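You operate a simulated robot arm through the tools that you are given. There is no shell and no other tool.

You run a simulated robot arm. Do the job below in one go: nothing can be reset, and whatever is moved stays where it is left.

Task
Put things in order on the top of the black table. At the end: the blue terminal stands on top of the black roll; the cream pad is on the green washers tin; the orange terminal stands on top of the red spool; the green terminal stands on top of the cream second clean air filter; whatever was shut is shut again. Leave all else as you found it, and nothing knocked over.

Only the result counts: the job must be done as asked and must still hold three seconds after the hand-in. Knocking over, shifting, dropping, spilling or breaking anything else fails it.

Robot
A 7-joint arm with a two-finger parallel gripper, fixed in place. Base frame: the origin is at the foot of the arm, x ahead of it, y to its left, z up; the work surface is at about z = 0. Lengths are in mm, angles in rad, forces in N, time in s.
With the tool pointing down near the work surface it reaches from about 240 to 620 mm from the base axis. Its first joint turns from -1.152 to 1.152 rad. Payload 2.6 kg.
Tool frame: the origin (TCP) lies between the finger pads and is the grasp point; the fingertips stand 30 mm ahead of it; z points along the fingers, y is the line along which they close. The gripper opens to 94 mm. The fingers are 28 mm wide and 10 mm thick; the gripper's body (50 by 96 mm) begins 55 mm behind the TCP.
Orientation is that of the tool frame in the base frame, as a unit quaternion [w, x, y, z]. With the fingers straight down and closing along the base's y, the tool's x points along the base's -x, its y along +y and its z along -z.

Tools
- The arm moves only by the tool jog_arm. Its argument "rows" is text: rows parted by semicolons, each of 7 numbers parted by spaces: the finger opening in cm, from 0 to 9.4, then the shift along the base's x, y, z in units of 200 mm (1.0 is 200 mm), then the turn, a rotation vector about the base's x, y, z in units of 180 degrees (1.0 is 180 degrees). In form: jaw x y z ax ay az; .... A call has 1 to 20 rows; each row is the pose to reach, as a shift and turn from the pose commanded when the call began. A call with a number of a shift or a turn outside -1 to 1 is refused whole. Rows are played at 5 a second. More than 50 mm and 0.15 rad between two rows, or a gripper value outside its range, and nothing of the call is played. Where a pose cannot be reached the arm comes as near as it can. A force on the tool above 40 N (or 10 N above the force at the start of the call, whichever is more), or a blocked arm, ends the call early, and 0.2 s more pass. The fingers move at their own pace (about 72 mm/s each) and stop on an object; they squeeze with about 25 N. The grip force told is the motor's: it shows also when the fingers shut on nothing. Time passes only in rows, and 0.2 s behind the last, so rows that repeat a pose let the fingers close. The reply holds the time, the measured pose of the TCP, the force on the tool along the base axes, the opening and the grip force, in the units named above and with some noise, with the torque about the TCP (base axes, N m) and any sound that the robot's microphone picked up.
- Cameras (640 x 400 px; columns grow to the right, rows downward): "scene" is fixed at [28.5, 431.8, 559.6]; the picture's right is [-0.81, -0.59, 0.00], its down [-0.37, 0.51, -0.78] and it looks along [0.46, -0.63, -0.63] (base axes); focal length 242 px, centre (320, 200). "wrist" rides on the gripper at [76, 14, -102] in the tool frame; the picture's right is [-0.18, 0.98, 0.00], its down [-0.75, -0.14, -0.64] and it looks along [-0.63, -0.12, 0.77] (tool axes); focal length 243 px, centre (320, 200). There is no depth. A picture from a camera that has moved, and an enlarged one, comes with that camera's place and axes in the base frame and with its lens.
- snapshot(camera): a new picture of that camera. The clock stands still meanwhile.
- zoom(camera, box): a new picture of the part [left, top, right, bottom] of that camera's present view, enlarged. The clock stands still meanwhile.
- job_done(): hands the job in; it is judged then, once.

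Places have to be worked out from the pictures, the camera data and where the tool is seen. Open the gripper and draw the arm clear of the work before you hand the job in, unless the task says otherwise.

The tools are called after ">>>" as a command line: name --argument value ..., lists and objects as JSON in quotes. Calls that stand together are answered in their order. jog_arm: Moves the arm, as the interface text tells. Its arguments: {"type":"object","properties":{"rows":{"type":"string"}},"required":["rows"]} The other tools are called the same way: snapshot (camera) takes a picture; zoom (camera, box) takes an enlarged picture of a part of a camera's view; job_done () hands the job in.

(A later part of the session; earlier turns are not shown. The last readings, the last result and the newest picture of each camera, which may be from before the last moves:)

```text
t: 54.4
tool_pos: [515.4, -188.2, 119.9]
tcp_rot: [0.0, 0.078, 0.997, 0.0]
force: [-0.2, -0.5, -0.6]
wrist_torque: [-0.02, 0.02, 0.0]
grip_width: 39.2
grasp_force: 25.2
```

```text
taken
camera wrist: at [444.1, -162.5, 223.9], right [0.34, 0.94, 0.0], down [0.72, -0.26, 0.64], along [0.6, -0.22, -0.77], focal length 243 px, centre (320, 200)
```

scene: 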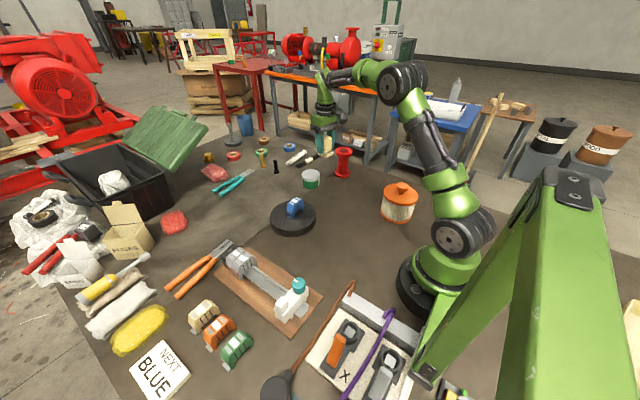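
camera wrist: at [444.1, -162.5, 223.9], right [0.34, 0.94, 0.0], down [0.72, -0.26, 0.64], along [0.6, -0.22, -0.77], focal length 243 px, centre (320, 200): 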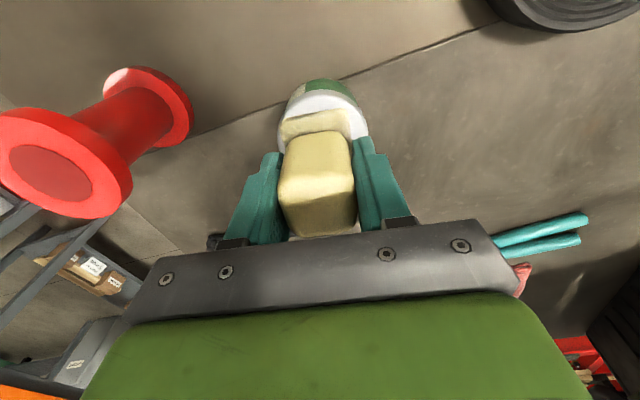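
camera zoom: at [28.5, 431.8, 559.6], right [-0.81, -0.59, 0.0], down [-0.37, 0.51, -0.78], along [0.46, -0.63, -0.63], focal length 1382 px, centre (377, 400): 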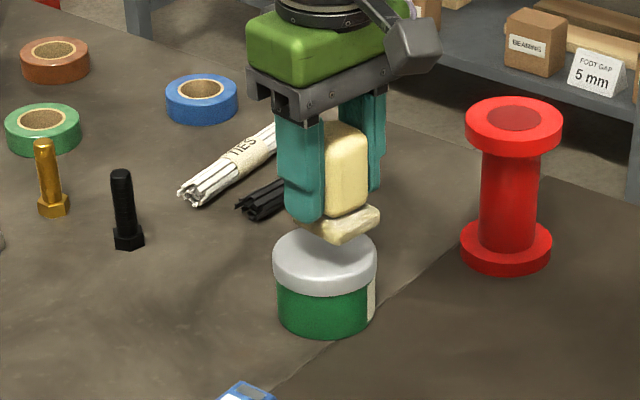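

The pad hovers about 20 mm above the lid; sideways it looks within a few mm. I'll zoom for the fore-aft alignment.

>>> zoom --camera "wrist" --box '[260, 70, 380, 170]'

>>> zoom --camera "scene" --box '[295, 150, 335, 195]'

```text
4.00 times, centred on (320, 120) of wrist
camera zoom: at [444.1, -162.5, 223.9], right [0.34, 0.94, 0.0], down [0.72, -0.26, 0.64], along [0.6, -0.22, -0.77], focal length 970 px, centre (320, 520)
```

zoom: 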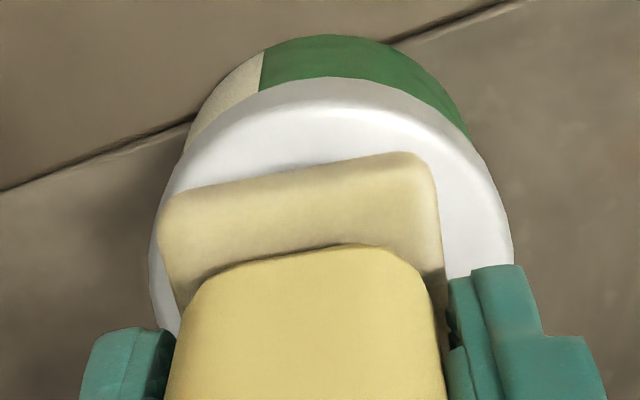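

```text
8.89 times, centred on (315, 172) of scene
camera zoom: at [28.5, 431.8, 559.6], right [-0.81, -0.59, 0.0], down [-0.37, 0.51, -0.78], along [0.46, -0.63, -0.63], focal length 2150 px, centre (364, 444)
```

zoom: 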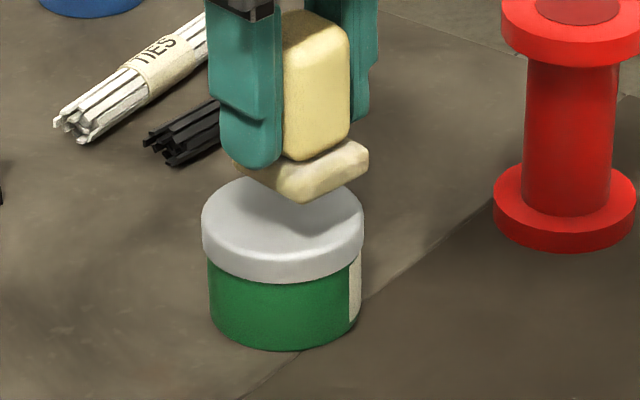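

Aligned within about 2 mm. Lowering in small steps to contact.

>>> jog_arm --rows "3 0 0.01 -0.03 0 0 0; 3 0 0.01 -0.06 0 0 0; 3 0 0.01 -0.075 0 0 0; 3 0 0.01 -0.085 0 0 0; 3 0 0.01 -0.09 0 0 0; 3 0 0.01 -0.09 0 0 0"

>>> zoom --camera "scene" --box '[295, 150, 335, 195]'

```text
t: 55.8
tool_pos: [516.1, -185.5, 102.5]
tcp_rot: [0.0, 0.079, 0.997, 0.0]
force: [0.8, -0.6, 0.4]
wrist_torque: [-0.01, 0.03, -0.01]
grip_width: 39.6
grasp_force: 25.1
```

```text
8.89 times, centred on (315, 172) of scene
camera zoom: at [28.5, 431.8, 559.6], right [-0.81, -0.59, 0.0], down [-0.37, 0.51, -0.78], along [0.46, -0.63, -0.63], focal length 2150 px, centre (364, 444)
```

zoom: 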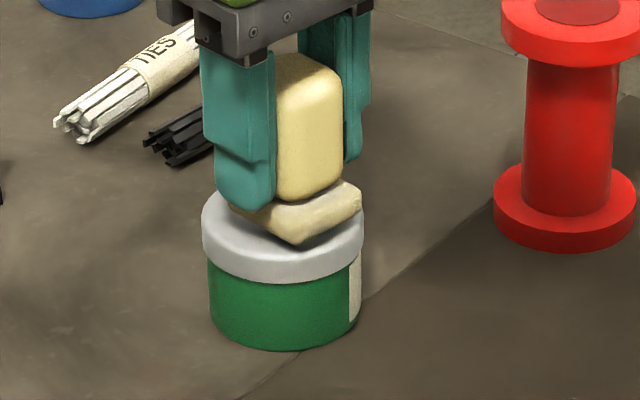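

Nearly touching. A few more 1–2 mm steps.

>>> jog_arm --rows "3 0 0.01 -0.01 0 0 0; 3 0 0.01 -0.018 0 0 0; 3 0 0.01 -0.025 0 0 0; 3 0 0.01 -0.025 0 0 0"

>>> zoom --camera "scene" --box '[295, 150, 335, 195]'

```text
t: 56.8
tool_pos: [516.2, -184.7, 97.0]
tcp_rot: [0.001, 0.078, 0.997, 0.0]
force: [0.0, -0.3, -0.8]
wrist_torque: [-0.01, -0.01, 0.01]
grip_width: 39.8
grasp_force: 24.8
```

```text
8.89 times, centred on (315, 172) of scene
camera zoom: at [28.5, 431.8, 559.6], right [-0.81, -0.59, 0.0], down [-0.37, 0.51, -0.78], along [0.46, -0.63, -0.63], focal length 2150 px, centre (364, 444)
```

zoom: 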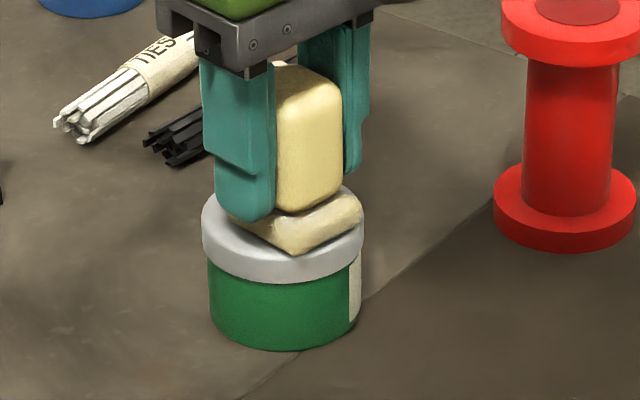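

Still no load (-0.8 N). Continuing in 1 mm steps.

>>> jog_arm --rows "3 0 0 -0.007 0 0 0; 3 0 0 -0.013 0 0 0; 3 0 0 -0.02 0 0 0; 3 0 0 -0.02 0 0 0"

>>> zoom --camera "scene" --box '[295, 150, 335, 195]'

```text
t: 57.8
tool_pos: [516.9, -184.9, 96.0]
tcp_rot: [0.002, 0.078, 0.997, 0.001]
force: [-5.5, 0.9, 24.4]
wrist_torque: [0.13, 0.28, 0.0]
grip_width: 39.7
grasp_force: 24.8
```

```text
8.89 times, centred on (315, 172) of scene
camera zoom: at [28.4, 431.9, 559.5], right [-0.81, -0.59, 0.0], down [-0.37, 0.51, -0.78], along [0.46, -0.63, -0.63], focal length 2150 px, centre (364, 444)
```

zoom: 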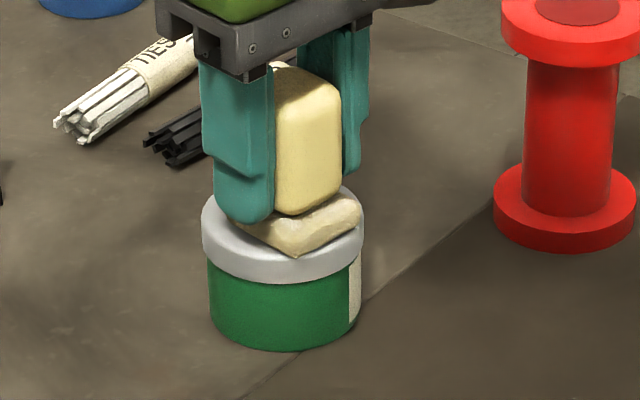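

Firm contact (24 N). I'll ease back ~2 mm to relieve the load, then open and retreat upward.

>>> jog_arm --rows "3 0 0 0.007 0 0 0; 3 0 0 0.011 0 0 0; 3 0 0 0.011 0 0 0"

```text
t: 58.6
tool_pos: [515.9, -184.8, 96.8]
tcp_rot: [0.001, 0.078, 0.997, 0.0]
force: [4.8, -1.3, 11.3]
wrist_torque: [-0.08, -0.43, -0.02]
grip_width: 39.7
grasp_force: 24.9
```

>>> jog_arm --rows "3 0 0 0.004 0 0 0; 3 0 0 0.004 0 0 0"

>>> zoom --camera "scene" --box '[295, 150, 335, 195]'

```text
t: 59.2
tool_pos: [516.9, -184.3, 97.7]
tcp_rot: [-0.001, 0.079, 0.997, 0.001]
force: [1.7, 1.3, 6.1]
wrist_torque: [-0.04, -0.16, 0.03]
grip_width: 39.5
grasp_force: 25.0
```

```text
8.89 times, centred on (315, 172) of scene
camera zoom: at [28.5, 431.8, 559.5], right [-0.81, -0.59, 0.0], down [-0.37, 0.51, -0.78], along [0.46, -0.63, -0.63], focal length 2150 px, centre (364, 444)
```

zoom: 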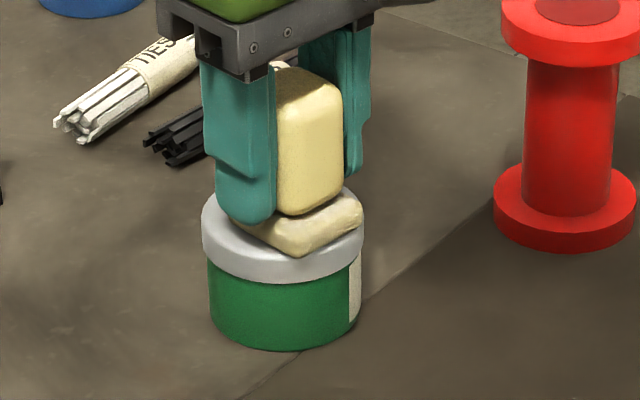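

Load is light now (6 N). I'll open gently and rise straight up.

>>> jog_arm --rows "4.3 0 0 0.003 0 0 0; 5 0 0 0.003 0 0 0; 6 0 0 0.003 0 0 0; 6 0 0 0.003 0 0 0; 6 0 0 0.05 0 0 0; 6 0 0 0.15 0 0 0; 6 0 0 0.3 0 0 0; 6 0 0 0.5 0 0 0; 6 0 0 0.6 0 0 0"

>>> zoom --camera "scene" --box '[290, 145, 340, 195]'

>>> snapshot --camera "wrist"

```text
t: 61.2
tool_pos: [516.5, -185.5, 217.6]
tcp_rot: [0.0, 0.08, 0.997, -0.001]
force: [0.1, -0.3, 0.5]
wrist_torque: [0.04, -0.01, -0.02]
grip_width: 60.2
grasp_force: 0.0
```

```text
8.00 times, centred on (315, 170) of scene
camera zoom: at [28.5, 431.8, 559.6], right [-0.81, -0.59, 0.0], down [-0.37, 0.51, -0.78], along [0.46, -0.63, -0.63], focal length 1935 px, centre (360, 440)
```

zoom: 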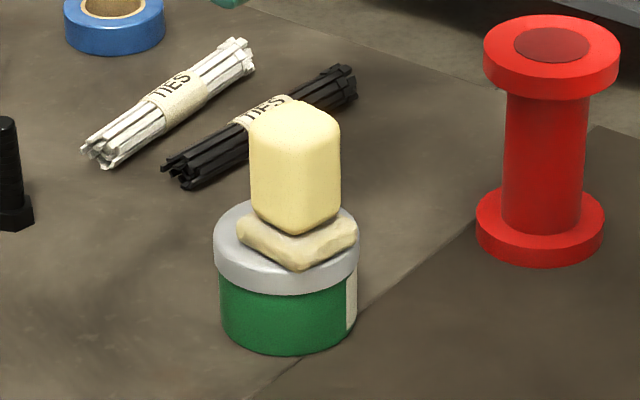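

```text
taken
camera wrist: at [444.7, -158.4, 320.6], right [0.34, 0.94, 0.0], down [0.72, -0.26, 0.64], along [0.6, -0.22, -0.77], focal length 243 px, centre (320, 200)
```

wrist: 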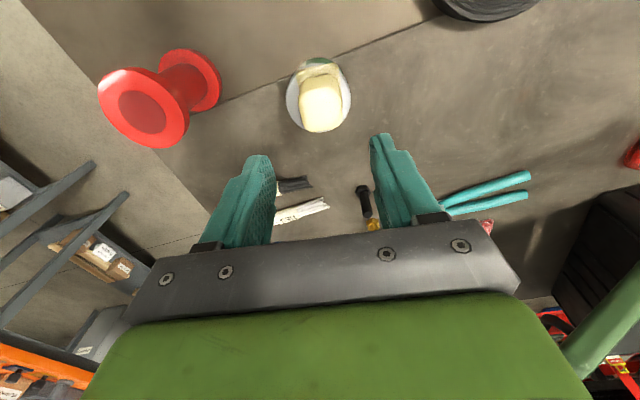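

The cream pad stands squarely on the tin, which hasn't moved. Now back to the left for the orange terminal, turning the wrist to yaw +90° on the way.

>>> jog_arm --rows "6 -0.01 0.077 0.01 0 0 0.0423; 6 -0.02 0.154 0.02 0 0 0.0846; 6 -0.035 0.231 0.03 0 0 0.1269; 6 -0.05 0.308 0.04 0 0 0.1692; 6 -0.065 0.385 0.05 0 0 0.2115; 6 -0.08 0.462 0.06 0 0 0.2538; 5 -0.095 0.539 0.07 0 0 0.2962; 5 -0.11 0.616 0.08 0 0 0.3385; 5 -0.125 0.693 0.09 0 0 0.3808; 5 -0.14 0.77 0.1 0 0 0.4231; 4 -0.155 0.847 0.1 0 0 0.4654; 4 -0.17 0.924 0.1 0 0 0.5077; 4 -0.18 1 0.1 0 0 0.55"

>>> jog_arm --rows "4 -0.1 0.2 0 0 0 0; 4 -0.2 0.4 0 0 0 0; 4 -0.3 0.6 0 0 0 0; 4 -0.4 0.8 -0.05 0 0 0; 4 -0.5 1 -0.1 0 0 0"

```text
t: 64.0
tool_pos: [481.1, 13.7, 236.4]
tcp_rot: [0.0, 0.708, -0.707, 0.0]
force: [-0.7, 0.2, 0.0]
wrist_torque: [-0.04, 0.01, 0.01]
grip_width: 40.1
grasp_force: 0.1
```

```text
t: 65.2
tool_pos: [382.3, 216.5, 215.5]
tcp_rot: [0.0, -0.706, 0.708, -0.001]
force: [-0.5, -0.4, -0.3]
wrist_torque: [0.01, 0.0, 0.04]
grip_width: 40.0
grasp_force: 0.1
```

Now hovering over the orange terminal at about (335, 376).

>>> jog_arm --rows "4 -0.06 0.16 -0.05 0 0 0; 3.8 -0.12 0.32 -0.12 0 0 0; 3.8 -0.17 0.48 -0.22 0 0 0; 3.8 -0.21 0.64 -0.35 0 0 0; 3.8 -0.237 0.795 -0.478 0 0 0; 3.8 -0.237 0.795 -0.478 0 0 0"

>>> snapshot --camera "wrist"

>>> zoom --camera "wrist" --box '[260, 60, 400, 180]'

```text
t: 66.6
tool_pos: [333.3, 374.7, 120.9]
tcp_rot: [0.001, 0.707, -0.707, 0.0]
force: [-0.7, -0.3, -0.5]
wrist_torque: [-0.03, 0.04, 0.04]
grip_width: 38.0
grasp_force: 0.1
```

```text
taken
camera wrist: at [320.1, 299.4, 223.4], right [-0.98, 0.18, 0.0], down [0.14, 0.75, 0.64], along [0.12, 0.63, -0.77], focal length 243 px, centre (320, 200)
```

wrist: 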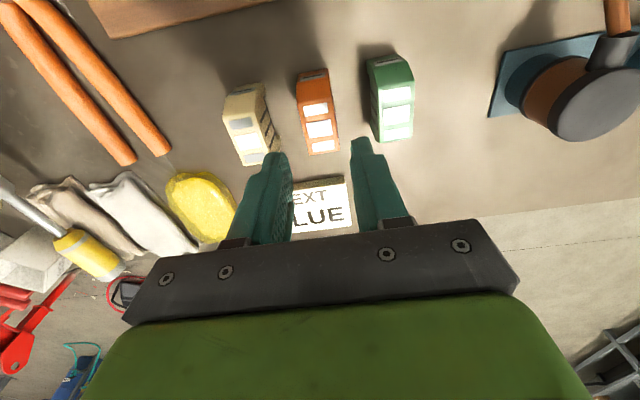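

```text
3.33 times, centred on (330, 120) of wrist
camera zoom: at [320.1, 299.4, 223.4], right [-0.98, 0.18, 0.0], down [0.14, 0.75, 0.64], along [0.12, 0.63, -0.77], focal length 809 px, centre (287, 467)
```

zoom: 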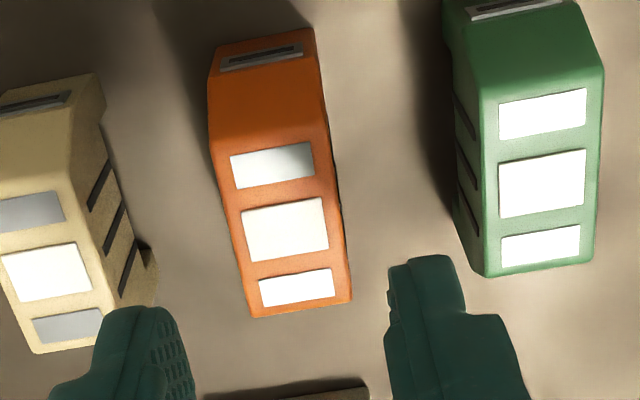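

The orange label is at (319.5, 128.7), exactly on the tool axis. Descending and closing.

>>> jog_arm --rows "3.8 0 0 -0.12 0 0 0; 3.8 0 0 -0.24 0 0 0; 3.8 0 0 -0.33 0 0 0; 3.8 0 0 -0.4 0 0 0; 3.8 0 0 -0.4 0 0 0; 1.5 0 0 -0.4 0 0 0; 1.5 0 0 -0.4 0 0 0; 1.5 0 0 -0.4 0 0 0"

>>> zoom --camera "scene" --box '[170, 260, 290, 380]'

>>> snapshot --camera "wrist"

```text
t: 68.4
tool_pos: [333.9, 374.6, 42.9]
tcp_rot: [0.0, -0.707, 0.707, 0.0]
force: [-0.2, 0.1, -0.3]
wrist_torque: [-0.01, -0.02, 0.0]
grip_width: 29.7
grasp_force: 25.2
```

```text
3.33 times, centred on (230, 320) of scene
camera zoom: at [28.5, 431.8, 559.6], right [-0.81, -0.59, 0.0], down [-0.37, 0.51, -0.78], along [0.46, -0.63, -0.63], focal length 806 px, centre (620, -200)
```

zoom: 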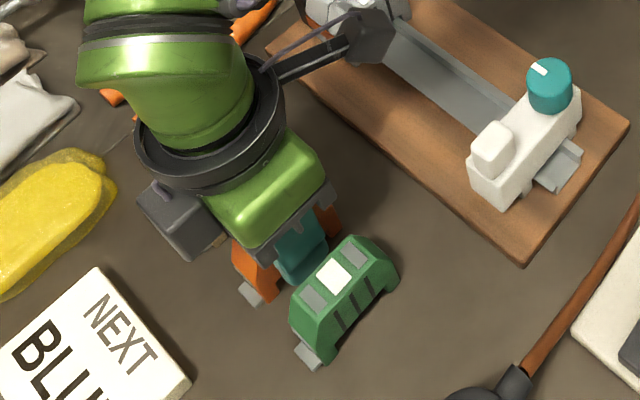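

```text
taken
camera wrist: at [320.2, 298.5, 145.0], right [-0.98, 0.18, 0.0], down [0.14, 0.75, 0.64], along [0.12, 0.63, -0.77], focal length 243 px, centre (320, 200)
```

wrist: 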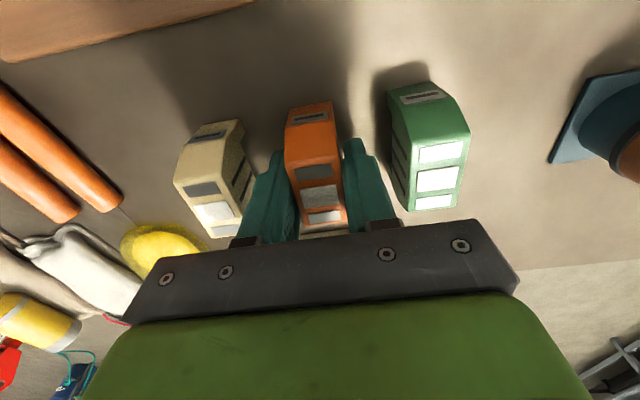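

Gripped (29.7 mm). Lifting and carrying it away toward the right side.

>>> jog_arm --rows "1.5 0 0 0.03 0 0 0; 1.5 0 0 0.15 0 0 0; 1.5 0 0 0.35 0 0 0; 1.5 0 0 0.57 0 0 0; 1.5 0 0 0.78 0 0 0; 1.5 0 0 0.9 0 0 0; 1.5 0.08 -0.16 0.9 0 0 0; 1.5 0.17 -0.34 0.9 0 0 0; 1.5 0.26 -0.52 0.9 0 0 0; 1.5 0.35 -0.7 0.9 0 0 0; 1.5 0.42 -0.86 0.9 0 0 0; 1.5 0.46 -1 0.9 0 0 0"

>>> jog_arm --rows "1.5 0.02 -0.077 0 0 0 -0.0385; 1.5 0.03 -0.154 0 0 0 -0.0769; 1.5 0.04 -0.231 0 0 0 -0.1154; 1.5 0.05 -0.308 0 0 0 -0.1538; 1.5 0.06 -0.385 0 0 0 -0.1923; 1.5 0.07 -0.462 0 0 0 -0.2308; 1.5 0.07 -0.539 0 0 0 -0.2692; 1.5 0.07 -0.616 0 0 0 -0.3077; 1.5 0.07 -0.693 0 0 0 -0.3462; 1.5 0.06 -0.77 0 0 0 -0.3846; 1.5 0.05 -0.847 0 0 0 -0.4231; 1.5 0.03 -0.924 0 0 0 -0.4615; 1.5 0.01 -1 0 0 0 -0.5"

>>> snapshot --camera "wrist"

>>> snapshot --camera "scene"

```text
t: 71.0
tool_pos: [425.1, 172.5, 220.4]
tcp_rot: [0.0, 0.707, -0.707, 0.0]
force: [-0.8, 0.1, -0.5]
wrist_torque: [0.02, -0.03, -0.01]
grip_width: 29.8
grasp_force: 24.9
```

```text
t: 73.8
tool_pos: [427.9, -27.1, 221.9]
tcp_rot: [0.0, 0.002, 1.0, 0.0]
force: [-0.1, 0.4, -0.1]
wrist_torque: [-0.05, 0.02, -0.04]
grip_width: 29.8
grasp_force: 25.6
```

```text
taken
camera wrist: at [352.8, -10.9, 324.4], right [0.19, 0.98, 0.0], down [0.75, -0.14, 0.64], along [0.63, -0.12, -0.77], focal length 243 px, centre (320, 200)
```

wrist: 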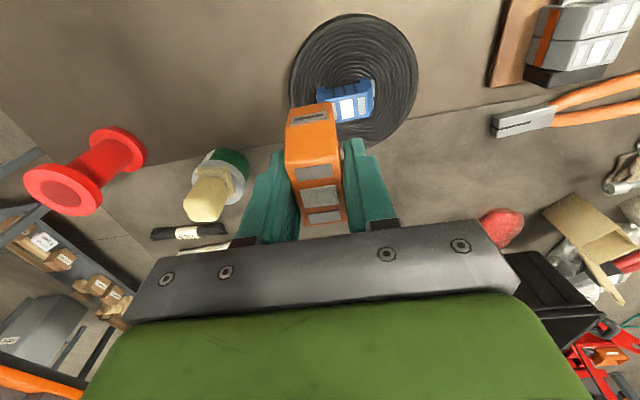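

```text
taken
```

scene: 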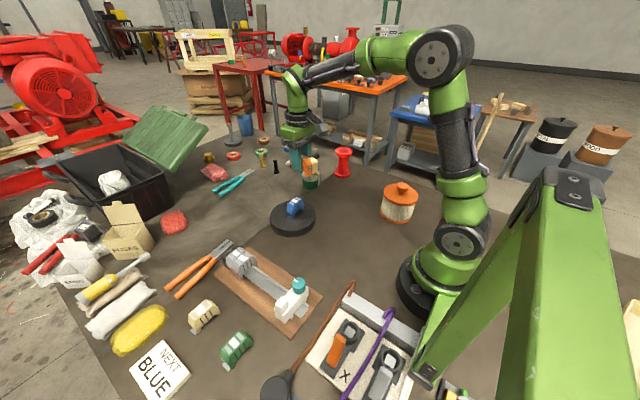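

Carrying on toward the spool at z ≈ 220.

>>> jog_arm --rows "1.5 0 -0.2 0 0 0 0; 1.5 0 -0.4 0 0 0 0; 1.5 0 -0.6 0 0 0 0; 1.5 0 -0.8 0 0 0 0; 1.5 0 -1 0 0 0 0"

>>> jog_arm --rows "1.5 0 -0.2 0 0 0 0; 1.5 0 -0.4 0 0 0 0; 1.5 0 -0.5 0 0 0 0; 1.5 0 -0.5 0 0 0 0"

>>> snapshot --camera "wrist"

>>> zoom --camera "wrist" --box '[250, 60, 410, 180]'

```text
t: 75.0
tool_pos: [427.6, -226.9, 221.6]
tcp_rot: [0.0, -0.001, 1.0, 0.001]
force: [0.3, 0.3, -0.6]
wrist_torque: [0.02, -0.02, 0.02]
grip_width: 29.8
grasp_force: 25.8
```

```text
t: 76.0
tool_pos: [427.2, -326.0, 222.4]
tcp_rot: [0.0, 0.0, 1.0, 0.0]
force: [0.5, 0.6, -0.4]
wrist_torque: [-0.01, 0.0, 0.0]
grip_width: 29.7
grasp_force: 24.8
```

```text
taken
camera wrist: at [352.7, -310.9, 325.9], right [0.18, 0.98, 0.0], down [0.75, -0.14, 0.64], along [0.63, -0.12, -0.77], focal length 243 px, centre (320, 200)
```

wrist: 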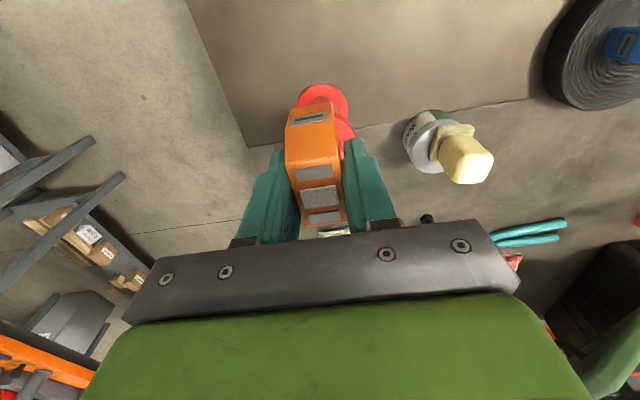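

```text
3.33 times, centred on (330, 120) of wrist
camera zoom: at [352.7, -310.9, 325.9], right [0.18, 0.98, 0.0], down [0.75, -0.14, 0.64], along [0.63, -0.12, -0.77], focal length 809 px, centre (287, 467)
```

zoom: 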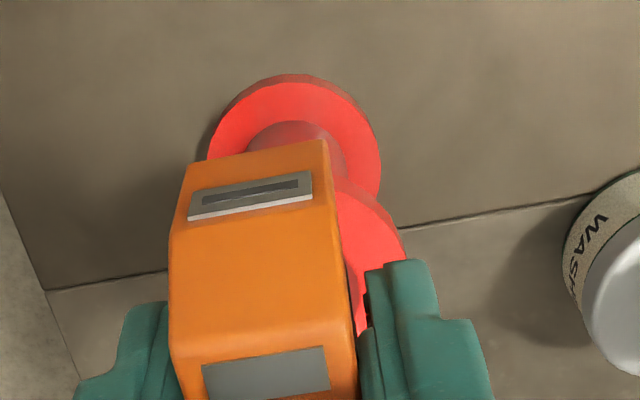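

From several views the spool's axis is at about (460, -328) with top z ≈ 112. I'll move over it and descend to about 15 mm above.

>>> jog_arm --rows "1.5 0.08 -0.005 0 0 0 0; 1.5 0.16 -0.01 0 0 0 0; 1.5 0.16 -0.01 -0.1 0 0 0; 1.5 0.16 -0.01 -0.2 0 0 0; 1.5 0.16 -0.01 -0.25 0 0 0; 1.5 0.16 -0.01 -0.25 0 0 0"

>>> zoom --camera "scene" --box '[315, 110, 375, 185]'

>>> zoom --camera "wrist" --box '[250, 60, 410, 180]'

```text
t: 77.4
tool_pos: [458.9, -326.6, 170.8]
tcp_rot: [0.0, 0.0, 1.0, 0.001]
force: [-0.3, 0.9, -1.4]
wrist_torque: [0.02, 0.0, -0.01]
grip_width: 29.7
grasp_force: 24.8
```

```text
5.33 times, centred on (345, 148) of scene
camera zoom: at [28.5, 431.8, 559.6], right [-0.81, -0.59, 0.0], down [-0.37, 0.51, -0.78], along [0.46, -0.63, -0.63], focal length 1290 px, centre (187, 480)
```

zoom: 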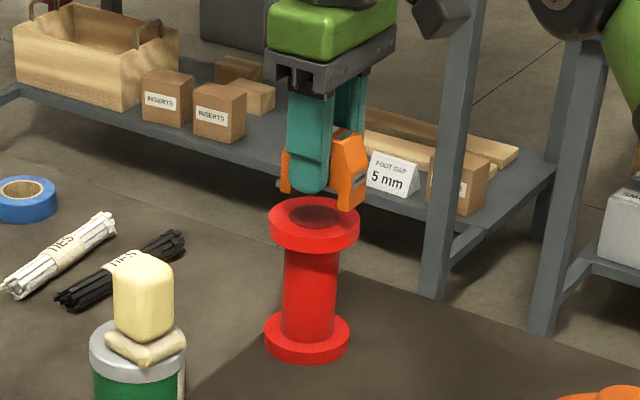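

```text
3.33 times, centred on (330, 120) of wrist
camera zoom: at [384.2, -312.4, 274.7], right [0.18, 0.98, 0.0], down [0.75, -0.14, 0.64], along [0.63, -0.12, -0.77], focal length 809 px, centre (287, 467)
```

zoom: 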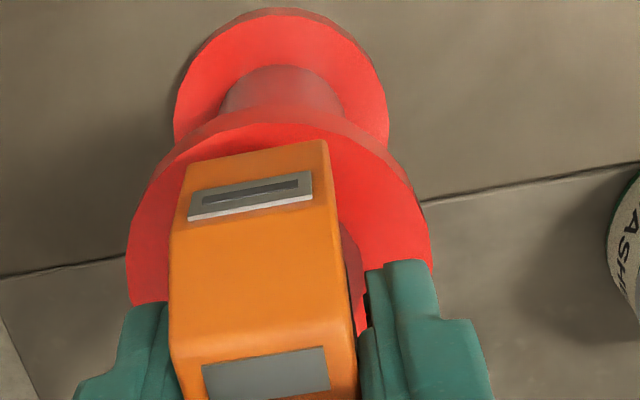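

Sideways offset is about 1.5 mm and fore-aft within a few mm. Lowering, first to just above the expected contact.

>>> jog_arm --rows "1.5 0.005 -0.007 -0.02 0 0 0; 1.5 0.005 -0.007 -0.04 0 0 0; 1.5 0.005 -0.007 -0.055 0 0 0; 1.5 0.005 -0.007 -0.065 0 0 0; 1.5 0.005 -0.007 -0.065 0 0 0"

>>> zoom --camera "scene" --box '[315, 120, 375, 170]'

>>> zoom --camera "wrist" --box '[250, 60, 410, 180]'

```text
t: 78.6
tool_pos: [460.0, -329.5, 158.1]
tcp_rot: [0.001, 0.0, 1.0, 0.0]
force: [-0.3, 0.1, -0.5]
wrist_torque: [-0.01, 0.02, -0.01]
grip_width: 29.7
grasp_force: 24.5
```

```text
8.00 times, centred on (345, 145) of scene
camera zoom: at [28.5, 431.8, 559.6], right [-0.81, -0.59, 0.0], down [-0.37, 0.51, -0.78], along [0.46, -0.63, -0.63], focal length 1935 px, centre (120, 640)
```

zoom: 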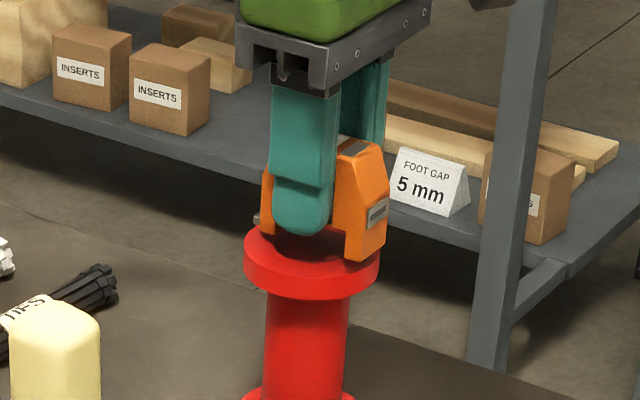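

```text
3.33 times, centred on (330, 120) of wrist
camera zoom: at [384.8, -314.0, 261.1], right [0.18, 0.98, 0.0], down [0.75, -0.14, 0.64], along [0.63, -0.12, -0.77], focal length 809 px, centre (287, 467)
```

zoom: 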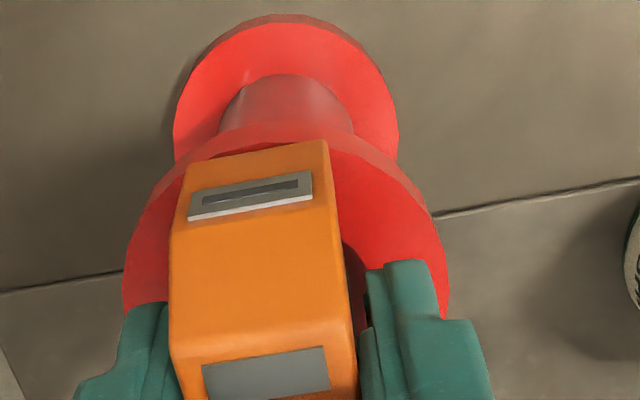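

Scene view suggests a slight offset of a few mm; I'll nudge +2 mm in x and +1.5 mm in y, then lower in 1 mm steps.

>>> jog_arm --rows "1.5 0.01 0.007 0 0 0 0; 1.5 0.01 0.007 -0.008 0 0 0; 1.5 0.01 0.007 -0.014 0 0 0; 1.5 0.01 0.007 -0.02 0 0 0; 1.5 0.01 0.007 -0.02 0 0 0"

>>> zoom --camera "scene" --box '[315, 120, 375, 170]'

```text
t: 79.8
tool_pos: [462.0, -325.7, 154.3]
tcp_rot: [0.0, 0.001, 1.0, 0.0]
force: [-0.1, 0.2, -1.5]
wrist_torque: [0.01, 0.01, 0.03]
grip_width: 29.9
grasp_force: 25.2
```

```text
8.00 times, centred on (345, 145) of scene
camera zoom: at [28.5, 431.8, 559.6], right [-0.81, -0.59, 0.0], down [-0.37, 0.51, -0.78], along [0.46, -0.63, -0.63], focal length 1935 px, centre (120, 640)
```

zoom: 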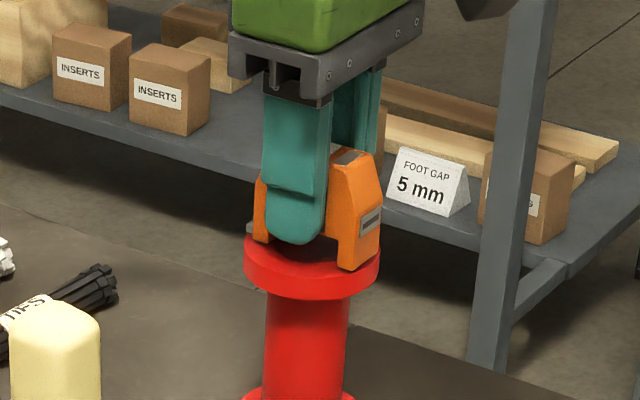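

The corner positions agree with a centred placement. Continuing down in 1 mm steps to contact.

>>> jog_arm --rows "1.5 0 0 -0.006 0 0 0; 1.5 0 0 -0.012 0 0 0; 1.5 0 0 -0.012 0 0 0"

```text
t: 80.6
tool_pos: [461.0, -326.9, 151.6]
tcp_rot: [0.0, 0.0, 1.0, 0.0]
force: [0.0, 1.1, -1.0]
wrist_torque: [0.0, -0.02, 0.02]
grip_width: 29.9
grasp_force: 24.4
```

>>> jog_arm --rows "1.5 0 0 -0.006 0 0 0; 1.5 0 0 -0.012 0 0 0; 1.5 0 0 -0.012 0 0 0"

>>> zoom --camera "scene" --box '[315, 120, 375, 170]'

```text
t: 81.4
tool_pos: [461.7, -327.8, 152.8]
tcp_rot: [0.002, 0.001, 1.0, -0.001]
force: [-3.7, 3.1, 18.8]
wrist_torque: [0.09, 0.41, -0.07]
grip_width: 29.8
grasp_force: 25.0
```

```text
8.00 times, centred on (345, 145) of scene
camera zoom: at [28.4, 431.9, 559.5], right [-0.81, -0.59, 0.0], down [-0.37, 0.51, -0.78], along [0.46, -0.63, -0.63], focal length 1935 px, centre (120, 640)
```

zoom: 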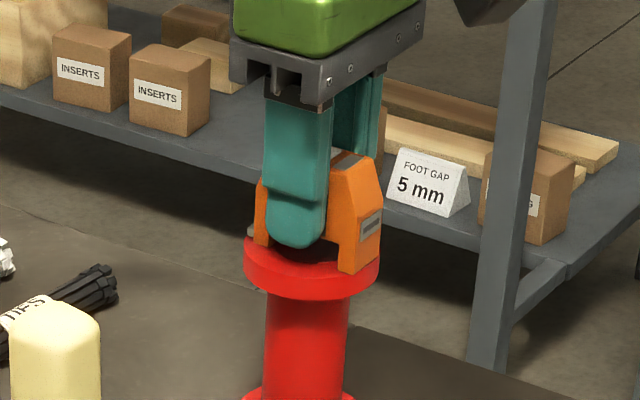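

Contact (19 N). Easing off ~1.5 mm before release.

>>> jog_arm --rows "1.5 0 0 0.005 0 0 0; 1.5 0 0 0.008 0 0 0; 1.5 0 0 0.008 0 0 0"

>>> zoom --camera "wrist" --box '[250, 60, 410, 180]'

```text
t: 82.2
tool_pos: [462.2, -326.5, 152.0]
tcp_rot: [0.0, 0.0, 1.0, 0.0]
force: [1.2, 0.1, 10.4]
wrist_torque: [-0.07, -0.26, 0.01]
grip_width: 29.6
grasp_force: 25.5
```

```text
3.33 times, centred on (330, 120) of wrist
camera zoom: at [387.2, -312.5, 254.5], right [0.18, 0.98, 0.0], down [0.75, -0.14, 0.64], along [0.63, -0.12, -0.77], focal length 809 px, centre (287, 467)
```

zoom: 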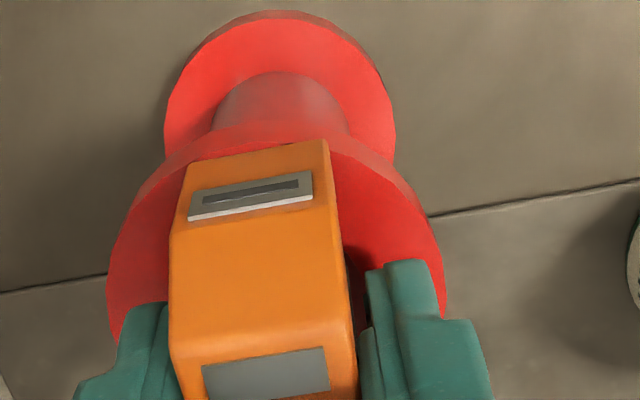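

Centred within about 2 mm on the flange. Releasing gently and rising straight up.

>>> jog_arm --rows "1.5 0 0 0.003 0 0 0; 2.95 0 0 0.005 0 0 0; 3.2 0 0 0.005 0 0 0; 3.6 0 0 0.005 0 0 0; 4.2 0 0 0.005 0 0 0; 4.2 0 0 0.005 0 0 0; 4.2 0 0 0.05 0 0 0; 4.2 0 0 0.12 0 0 0; 4.2 0 0 0.25 0 0 0; 4.2 0 0 0.4 0 0 0; 4.2 0 0 0.5 0 0 0"

>>> zoom --camera "scene" --box '[315, 120, 375, 190]'

>>> snapshot --camera "wrist"

```text
t: 84.6
tool_pos: [462.9, -327.1, 250.8]
tcp_rot: [0.001, -0.001, 1.0, 0.0]
force: [-0.4, 0.3, 0.1]
wrist_torque: [-0.02, -0.02, 0.0]
grip_width: 41.9
grasp_force: 0.0
```

```text
5.71 times, centred on (345, 155) of scene
camera zoom: at [28.5, 431.8, 559.6], right [-0.81, -0.59, 0.0], down [-0.37, 0.51, -0.78], along [0.46, -0.63, -0.63], focal length 1382 px, centre (177, 457)
```

zoom: 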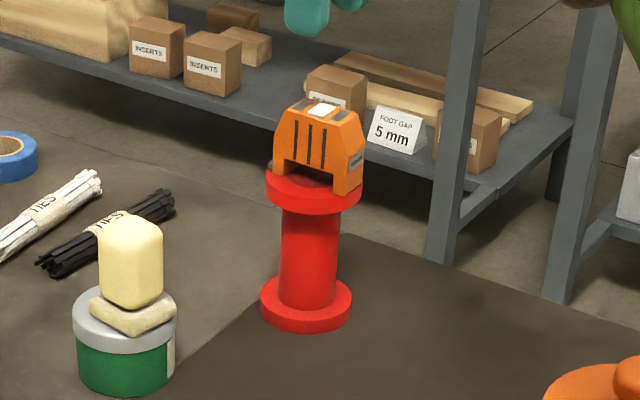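

```text
taken
camera wrist: at [386.3, -312.2, 354.3], right [0.18, 0.98, 0.0], down [0.75, -0.14, 0.64], along [0.63, -0.12, -0.77], focal length 243 px, centre (320, 200)
```

wrist: 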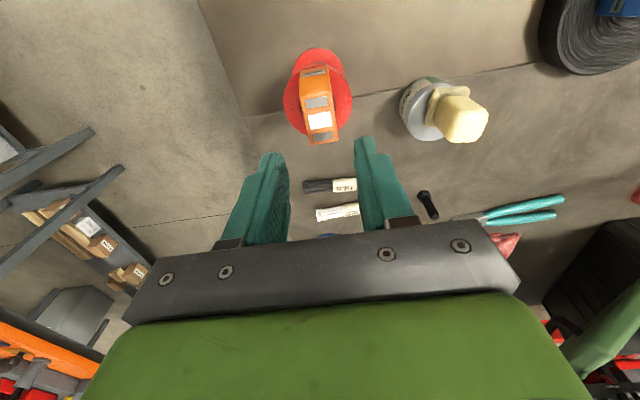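

The orange terminal stands upright on the spool, and the tin and pad are fine. Before fetching the green one, I'll visit the filter again with yaw 0 to locate the knob precisely in y by lightly closing along y, and inspect its top.

>>> jog_arm --rows "6 -0.2 0.07 0 0 0 0; 6 -0.4 0.15 0 0 0 0; 6 -0.6 0.22 -0.05 0 0 0; 6 -0.8 0.3 -0.1 0 0 0; 6 -1 0.37 -0.15 0 0 0"

>>> jog_arm --rows "6 -0.2 0.08 -0.05 0 0 0; 6 -0.383 0.15 -0.1 0 0 0; 6 -0.383 0.15 -0.1 0 0 0"

>>> snapshot --camera "wrist"

>>> zoom --camera "wrist" --box '[260, 60, 380, 170]'

```text
t: 85.8
tool_pos: [261.9, -251.3, 220.0]
tcp_rot: [0.001, 0.0, 1.0, 0.0]
force: [-0.2, -0.1, 0.4]
wrist_torque: [0.0, 0.02, -0.03]
grip_width: 60.1
grasp_force: 0.0
```

```text
t: 86.6
tool_pos: [184.6, -222.6, 200.1]
tcp_rot: [0.0, 0.0, 1.0, 0.0]
force: [-0.6, 0.1, -0.3]
wrist_torque: [0.02, 0.01, 0.01]
grip_width: 59.8
grasp_force: 0.0
```

```text
taken
camera wrist: at [109.0, -207.5, 303.6], right [0.18, 0.98, 0.0], down [0.75, -0.14, 0.64], along [0.63, -0.12, -0.77], focal length 243 px, centre (320, 200)
```

wrist: 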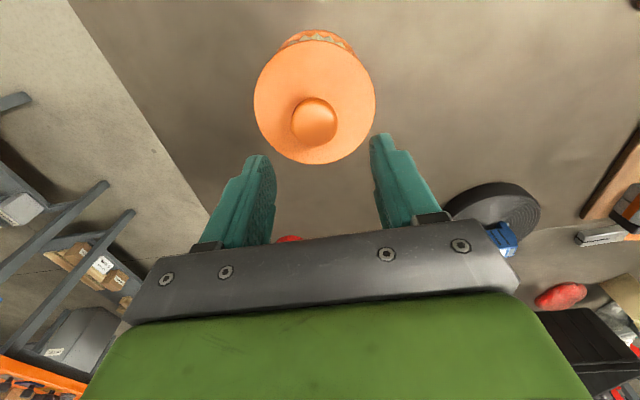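

```text
3.64 times, centred on (320, 115) of wrist
camera zoom: at [109.0, -207.5, 303.6], right [0.18, 0.98, 0.0], down [0.75, -0.14, 0.64], along [0.63, -0.12, -0.77], focal length 882 px, centre (320, 509)
```

zoom: 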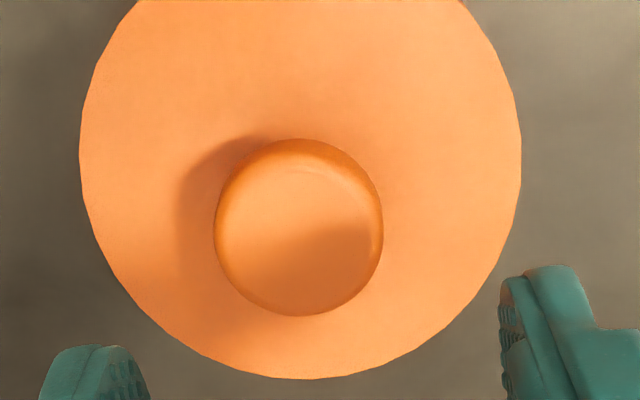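

The knob axis reads about 4.7 mm to -y of the tool. I'll shift by that amount and verify it lands on u = 320, to have the exact reference.

>>> jog_arm --rows "6 0 -0.0235 0 0 0 0; 6 0 -0.0235 0 0 0 0"

>>> zoom --camera "wrist" --box '[260, 60, 380, 170]'

>>> zoom --camera "scene" --box '[380, 170, 425, 205]'

```text
t: 87.2
tool_pos: [185.0, -227.3, 199.6]
tcp_rot: [-0.001, 0.001, 1.0, 0.0]
force: [0.8, 0.2, -0.4]
wrist_torque: [0.03, -0.02, 0.0]
grip_width: 60.1
grasp_force: 0.0
```

```text
3.64 times, centred on (320, 115) of wrist
camera zoom: at [109.9, -212.7, 303.5], right [0.18, 0.98, 0.0], down [0.75, -0.14, 0.64], along [0.63, -0.12, -0.77], focal length 882 px, centre (320, 509)
```

zoom: 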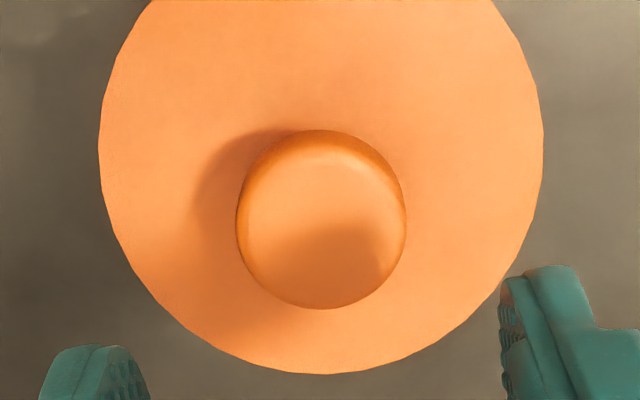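

```text
11.43 times, centred on (402, 188) of scene
camera zoom: at [28.5, 431.8, 559.6], right [-0.81, -0.59, 0.0], down [-0.37, 0.51, -0.78], along [0.46, -0.63, -0.63], focal length 2764 px, centre (-623, 343)
```

zoom: 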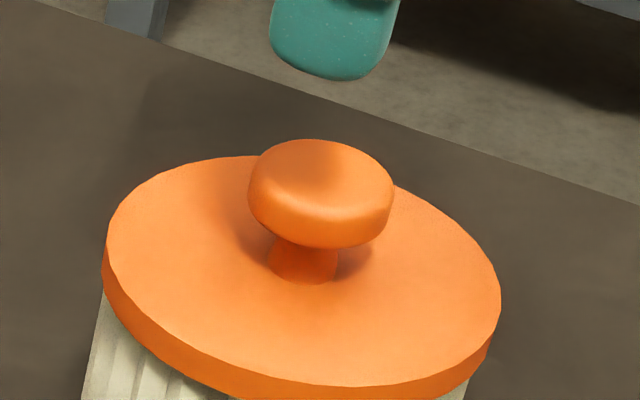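

Knob centre is now exactly on the tool axis (u = 320.5). The knob top is narrow, so I need the underside shape of the terminal; zooming in on the green terminal and the orange one on the spool.

>>> zoom --camera "scene" --box '[215, 325, 260, 370]'

>>> zoom --camera "scene" --box '[328, 130, 362, 160]'

>>> zoom --camera "scene" --box '[275, 190, 315, 225]'

```text
8.89 times, centred on (238, 348) of scene
camera zoom: at [28.5, 431.8, 559.6], right [-0.81, -0.59, 0.0], down [-0.37, 0.51, -0.78], along [0.46, -0.63, -0.63], focal length 2150 px, centre (1053, -1111)
```

zoom: 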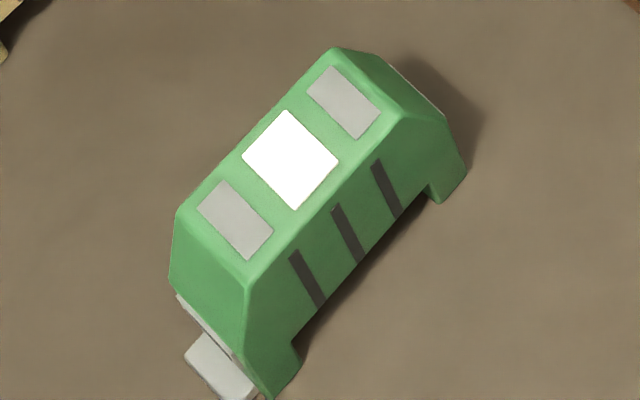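

```text
13.33 times, centred on (345, 145) of scene
camera zoom: at [28.5, 431.8, 559.6], right [-0.81, -0.59, 0.0], down [-0.37, 0.51, -0.78], along [0.46, -0.63, -0.63], focal length 3225 px, centre (-13, 933)
```

zoom: 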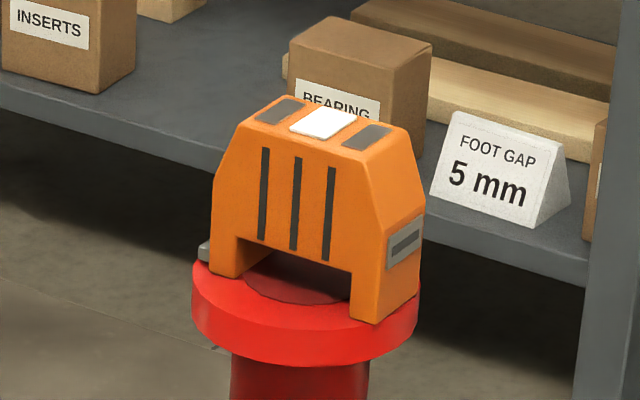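

```text
11.43 times, centred on (295, 208) of scene
camera zoom: at [28.5, 431.8, 559.6], right [-0.81, -0.59, 0.0], down [-0.37, 0.51, -0.78], along [0.46, -0.63, -0.63], focal length 2764 px, centre (606, 114)
```

zoom: 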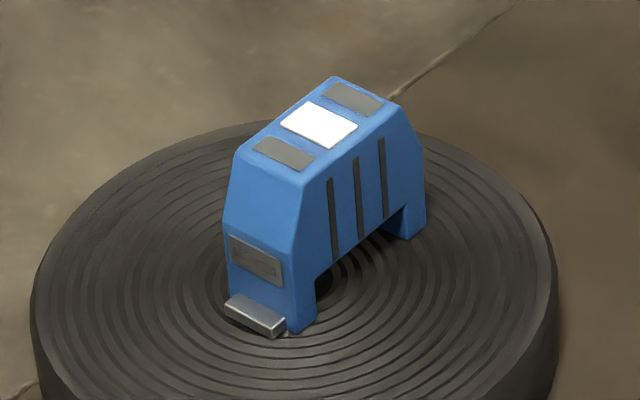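

The notch under the terminal measures about 40 mm wide and 15 mm deep, so it can sit over the 37 mm knob with its flat ceiling resting on the knob's flat top – a very stable stand on the filter. Now fetching the green terminal (turning to yaw +90° on the way).

>>> jog_arm --rows "6 0.05 0.06 0.06 0 0 0.04; 6 0.1 0.13 0.12 0 0 0.08; 6 0.16 0.2 0.17 0 0 0.12; 6 0.22 0.27 0.2 0 0 0.16; 6 0.28 0.35 0.22 0 0 0.2; 6 0.34 0.43 0.24 0 0 0.24; 5 0.4 0.51 0.25 0 0 0.28; 5 0.46 0.59 0.25 0 0 0.32; 5 0.52 0.67 0.25 0 0 0.36; 5 0.57 0.75 0.25 0 0 0.4; 4 0.62 0.82 0.25 0 0 0.44; 4 0.66 0.9 0.25 0 0 0.48; 4 0.675 0.96 0.25 0 0 0.5"

>>> jog_arm --rows "4 0 0.2 0 0 0 0; 4 0 0.4 0 0 0 0; 4 -0.02 0.6 0 0 0 0; 4 -0.05 0.8 0 0 0 0; 4 -0.08 1 0 0 0 0"

>>> jog_arm --rows "4 -0.03 0.2 0 0 0 0; 4 -0.06 0.4 0 0 0 0; 4 -0.09 0.6 -0.05 0 0 0; 4 -0.11 0.8 -0.15 0 0 0; 4 -0.13 1 -0.28 0 0 0"

```text
t: 90.0
tool_pos: [321.6, -36.0, 251.0]
tcp_rot: [0.0, 0.708, -0.706, 0.0]
force: [-0.7, -0.8, 0.3]
wrist_torque: [-0.02, 0.0, 0.02]
grip_width: 40.1
grasp_force: 0.0
```

```text
t: 91.2
tool_pos: [304.9, 163.6, 249.2]
tcp_rot: [-0.001, -0.707, 0.707, 0.0]
force: [-0.1, 1.5, -0.5]
wrist_torque: [0.04, 0.04, 0.02]
grip_width: 40.1
grasp_force: 0.0
```

```text
t: 92.4
tool_pos: [276.5, 362.2, 195.9]
tcp_rot: [0.0, -0.706, 0.708, 0.001]
force: [0.5, 0.2, -0.3]
wrist_torque: [0.01, -0.01, 0.0]
grip_width: 40.1
grasp_force: 0.1
```

Now hovering directly over the green terminal to check alignment.

>>> jog_arm --rows "4 -0.004 0.03 -0.15 0 0 0; 3.8 -0.004 0.0585 -0.3 0 0 0; 3.8 -0.004 0.0585 -0.37 0 0 0; 3.8 -0.004 0.0585 -0.37 0 0 0"

>>> snapshot --camera "wrist"

>>> zoom --camera "wrist" --box '[260, 60, 380, 170]'

```text
t: 93.4
tool_pos: [279.0, 376.5, 121.1]
tcp_rot: [0.0, 0.707, -0.707, 0.0]
force: [-1.2, 0.4, -0.8]
wrist_torque: [-0.01, -0.01, -0.02]
grip_width: 37.8
grasp_force: 0.0
```

```text
taken
camera wrist: at [265.4, 300.1, 223.3], right [-0.98, 0.18, 0.0], down [0.14, 0.75, 0.64], along [0.12, 0.63, -0.77], focal length 243 px, centre (320, 200)
```

wrist: 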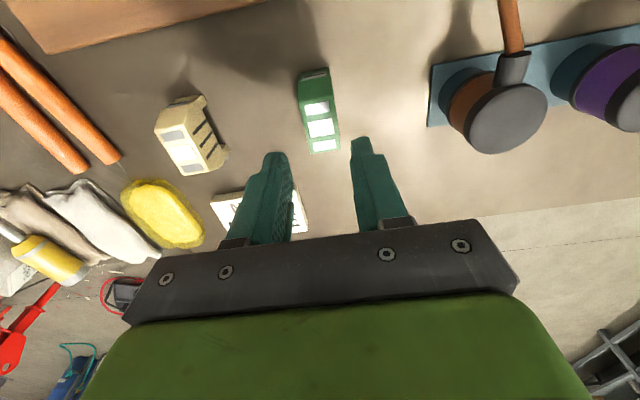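

```text
3.64 times, centred on (320, 115) of wrist
camera zoom: at [265.4, 300.1, 223.3], right [-0.98, 0.18, 0.0], down [0.14, 0.75, 0.64], along [0.12, 0.63, -0.77], focal length 882 px, centre (320, 509)
```

zoom: 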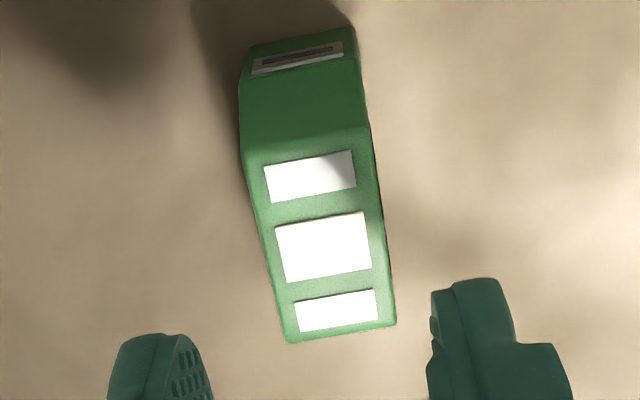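

Aligned within 1 mm. Descending and closing on the green terminal.

>>> jog_arm --rows "3.8 -0.003 -0.002 -0.12 0 0 0; 3.8 -0.003 -0.002 -0.24 0 0 0; 3.8 -0.003 -0.002 -0.33 0 0 0; 3.8 -0.003 -0.002 -0.4 0 0 0; 3.8 -0.003 -0.002 -0.4 0 0 0; 1.5 -0.003 -0.002 -0.4 0 0 0; 1.5 -0.003 -0.002 -0.4 0 0 0; 1.5 -0.003 -0.002 -0.4 0 0 0"

>>> zoom --camera "wrist" --box '[260, 80, 380, 240]'

>>> zoom --camera "scene" --box '[190, 290, 310, 380]'

```text
t: 95.2
tool_pos: [277.5, 376.0, 40.3]
tcp_rot: [0.0, -0.707, 0.707, -0.001]
force: [0.3, 0.5, -0.1]
wrist_torque: [0.01, 0.01, -0.02]
grip_width: 29.8
grasp_force: 25.1
```

```text
2.50 times, centred on (320, 160) of wrist
camera zoom: at [263.9, 300.2, 144.6], right [-0.98, 0.18, 0.0], down [0.14, 0.75, 0.64], along [0.12, 0.63, -0.77], focal length 606 px, centre (320, 300)
```

zoom: 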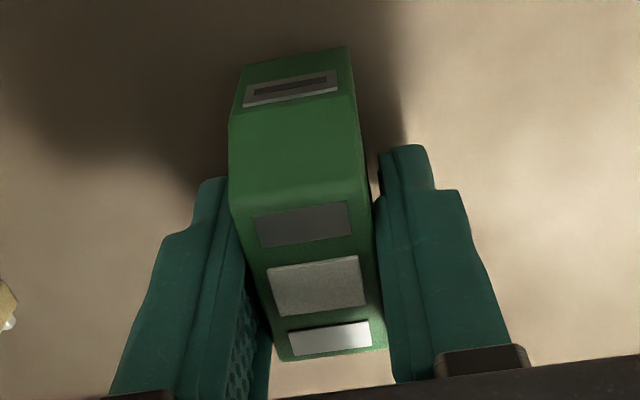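

```text
4.44 times, centred on (250, 335) of scene
camera zoom: at [28.5, 431.8, 559.6], right [-0.81, -0.59, 0.0], down [-0.37, 0.51, -0.78], along [0.46, -0.63, -0.63], focal length 1075 px, centre (631, -400)
```

zoom: 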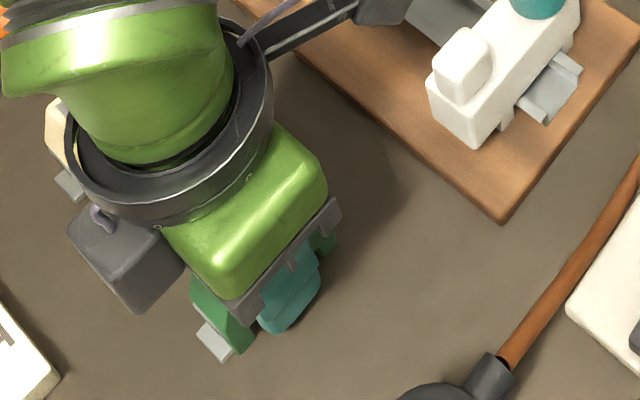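

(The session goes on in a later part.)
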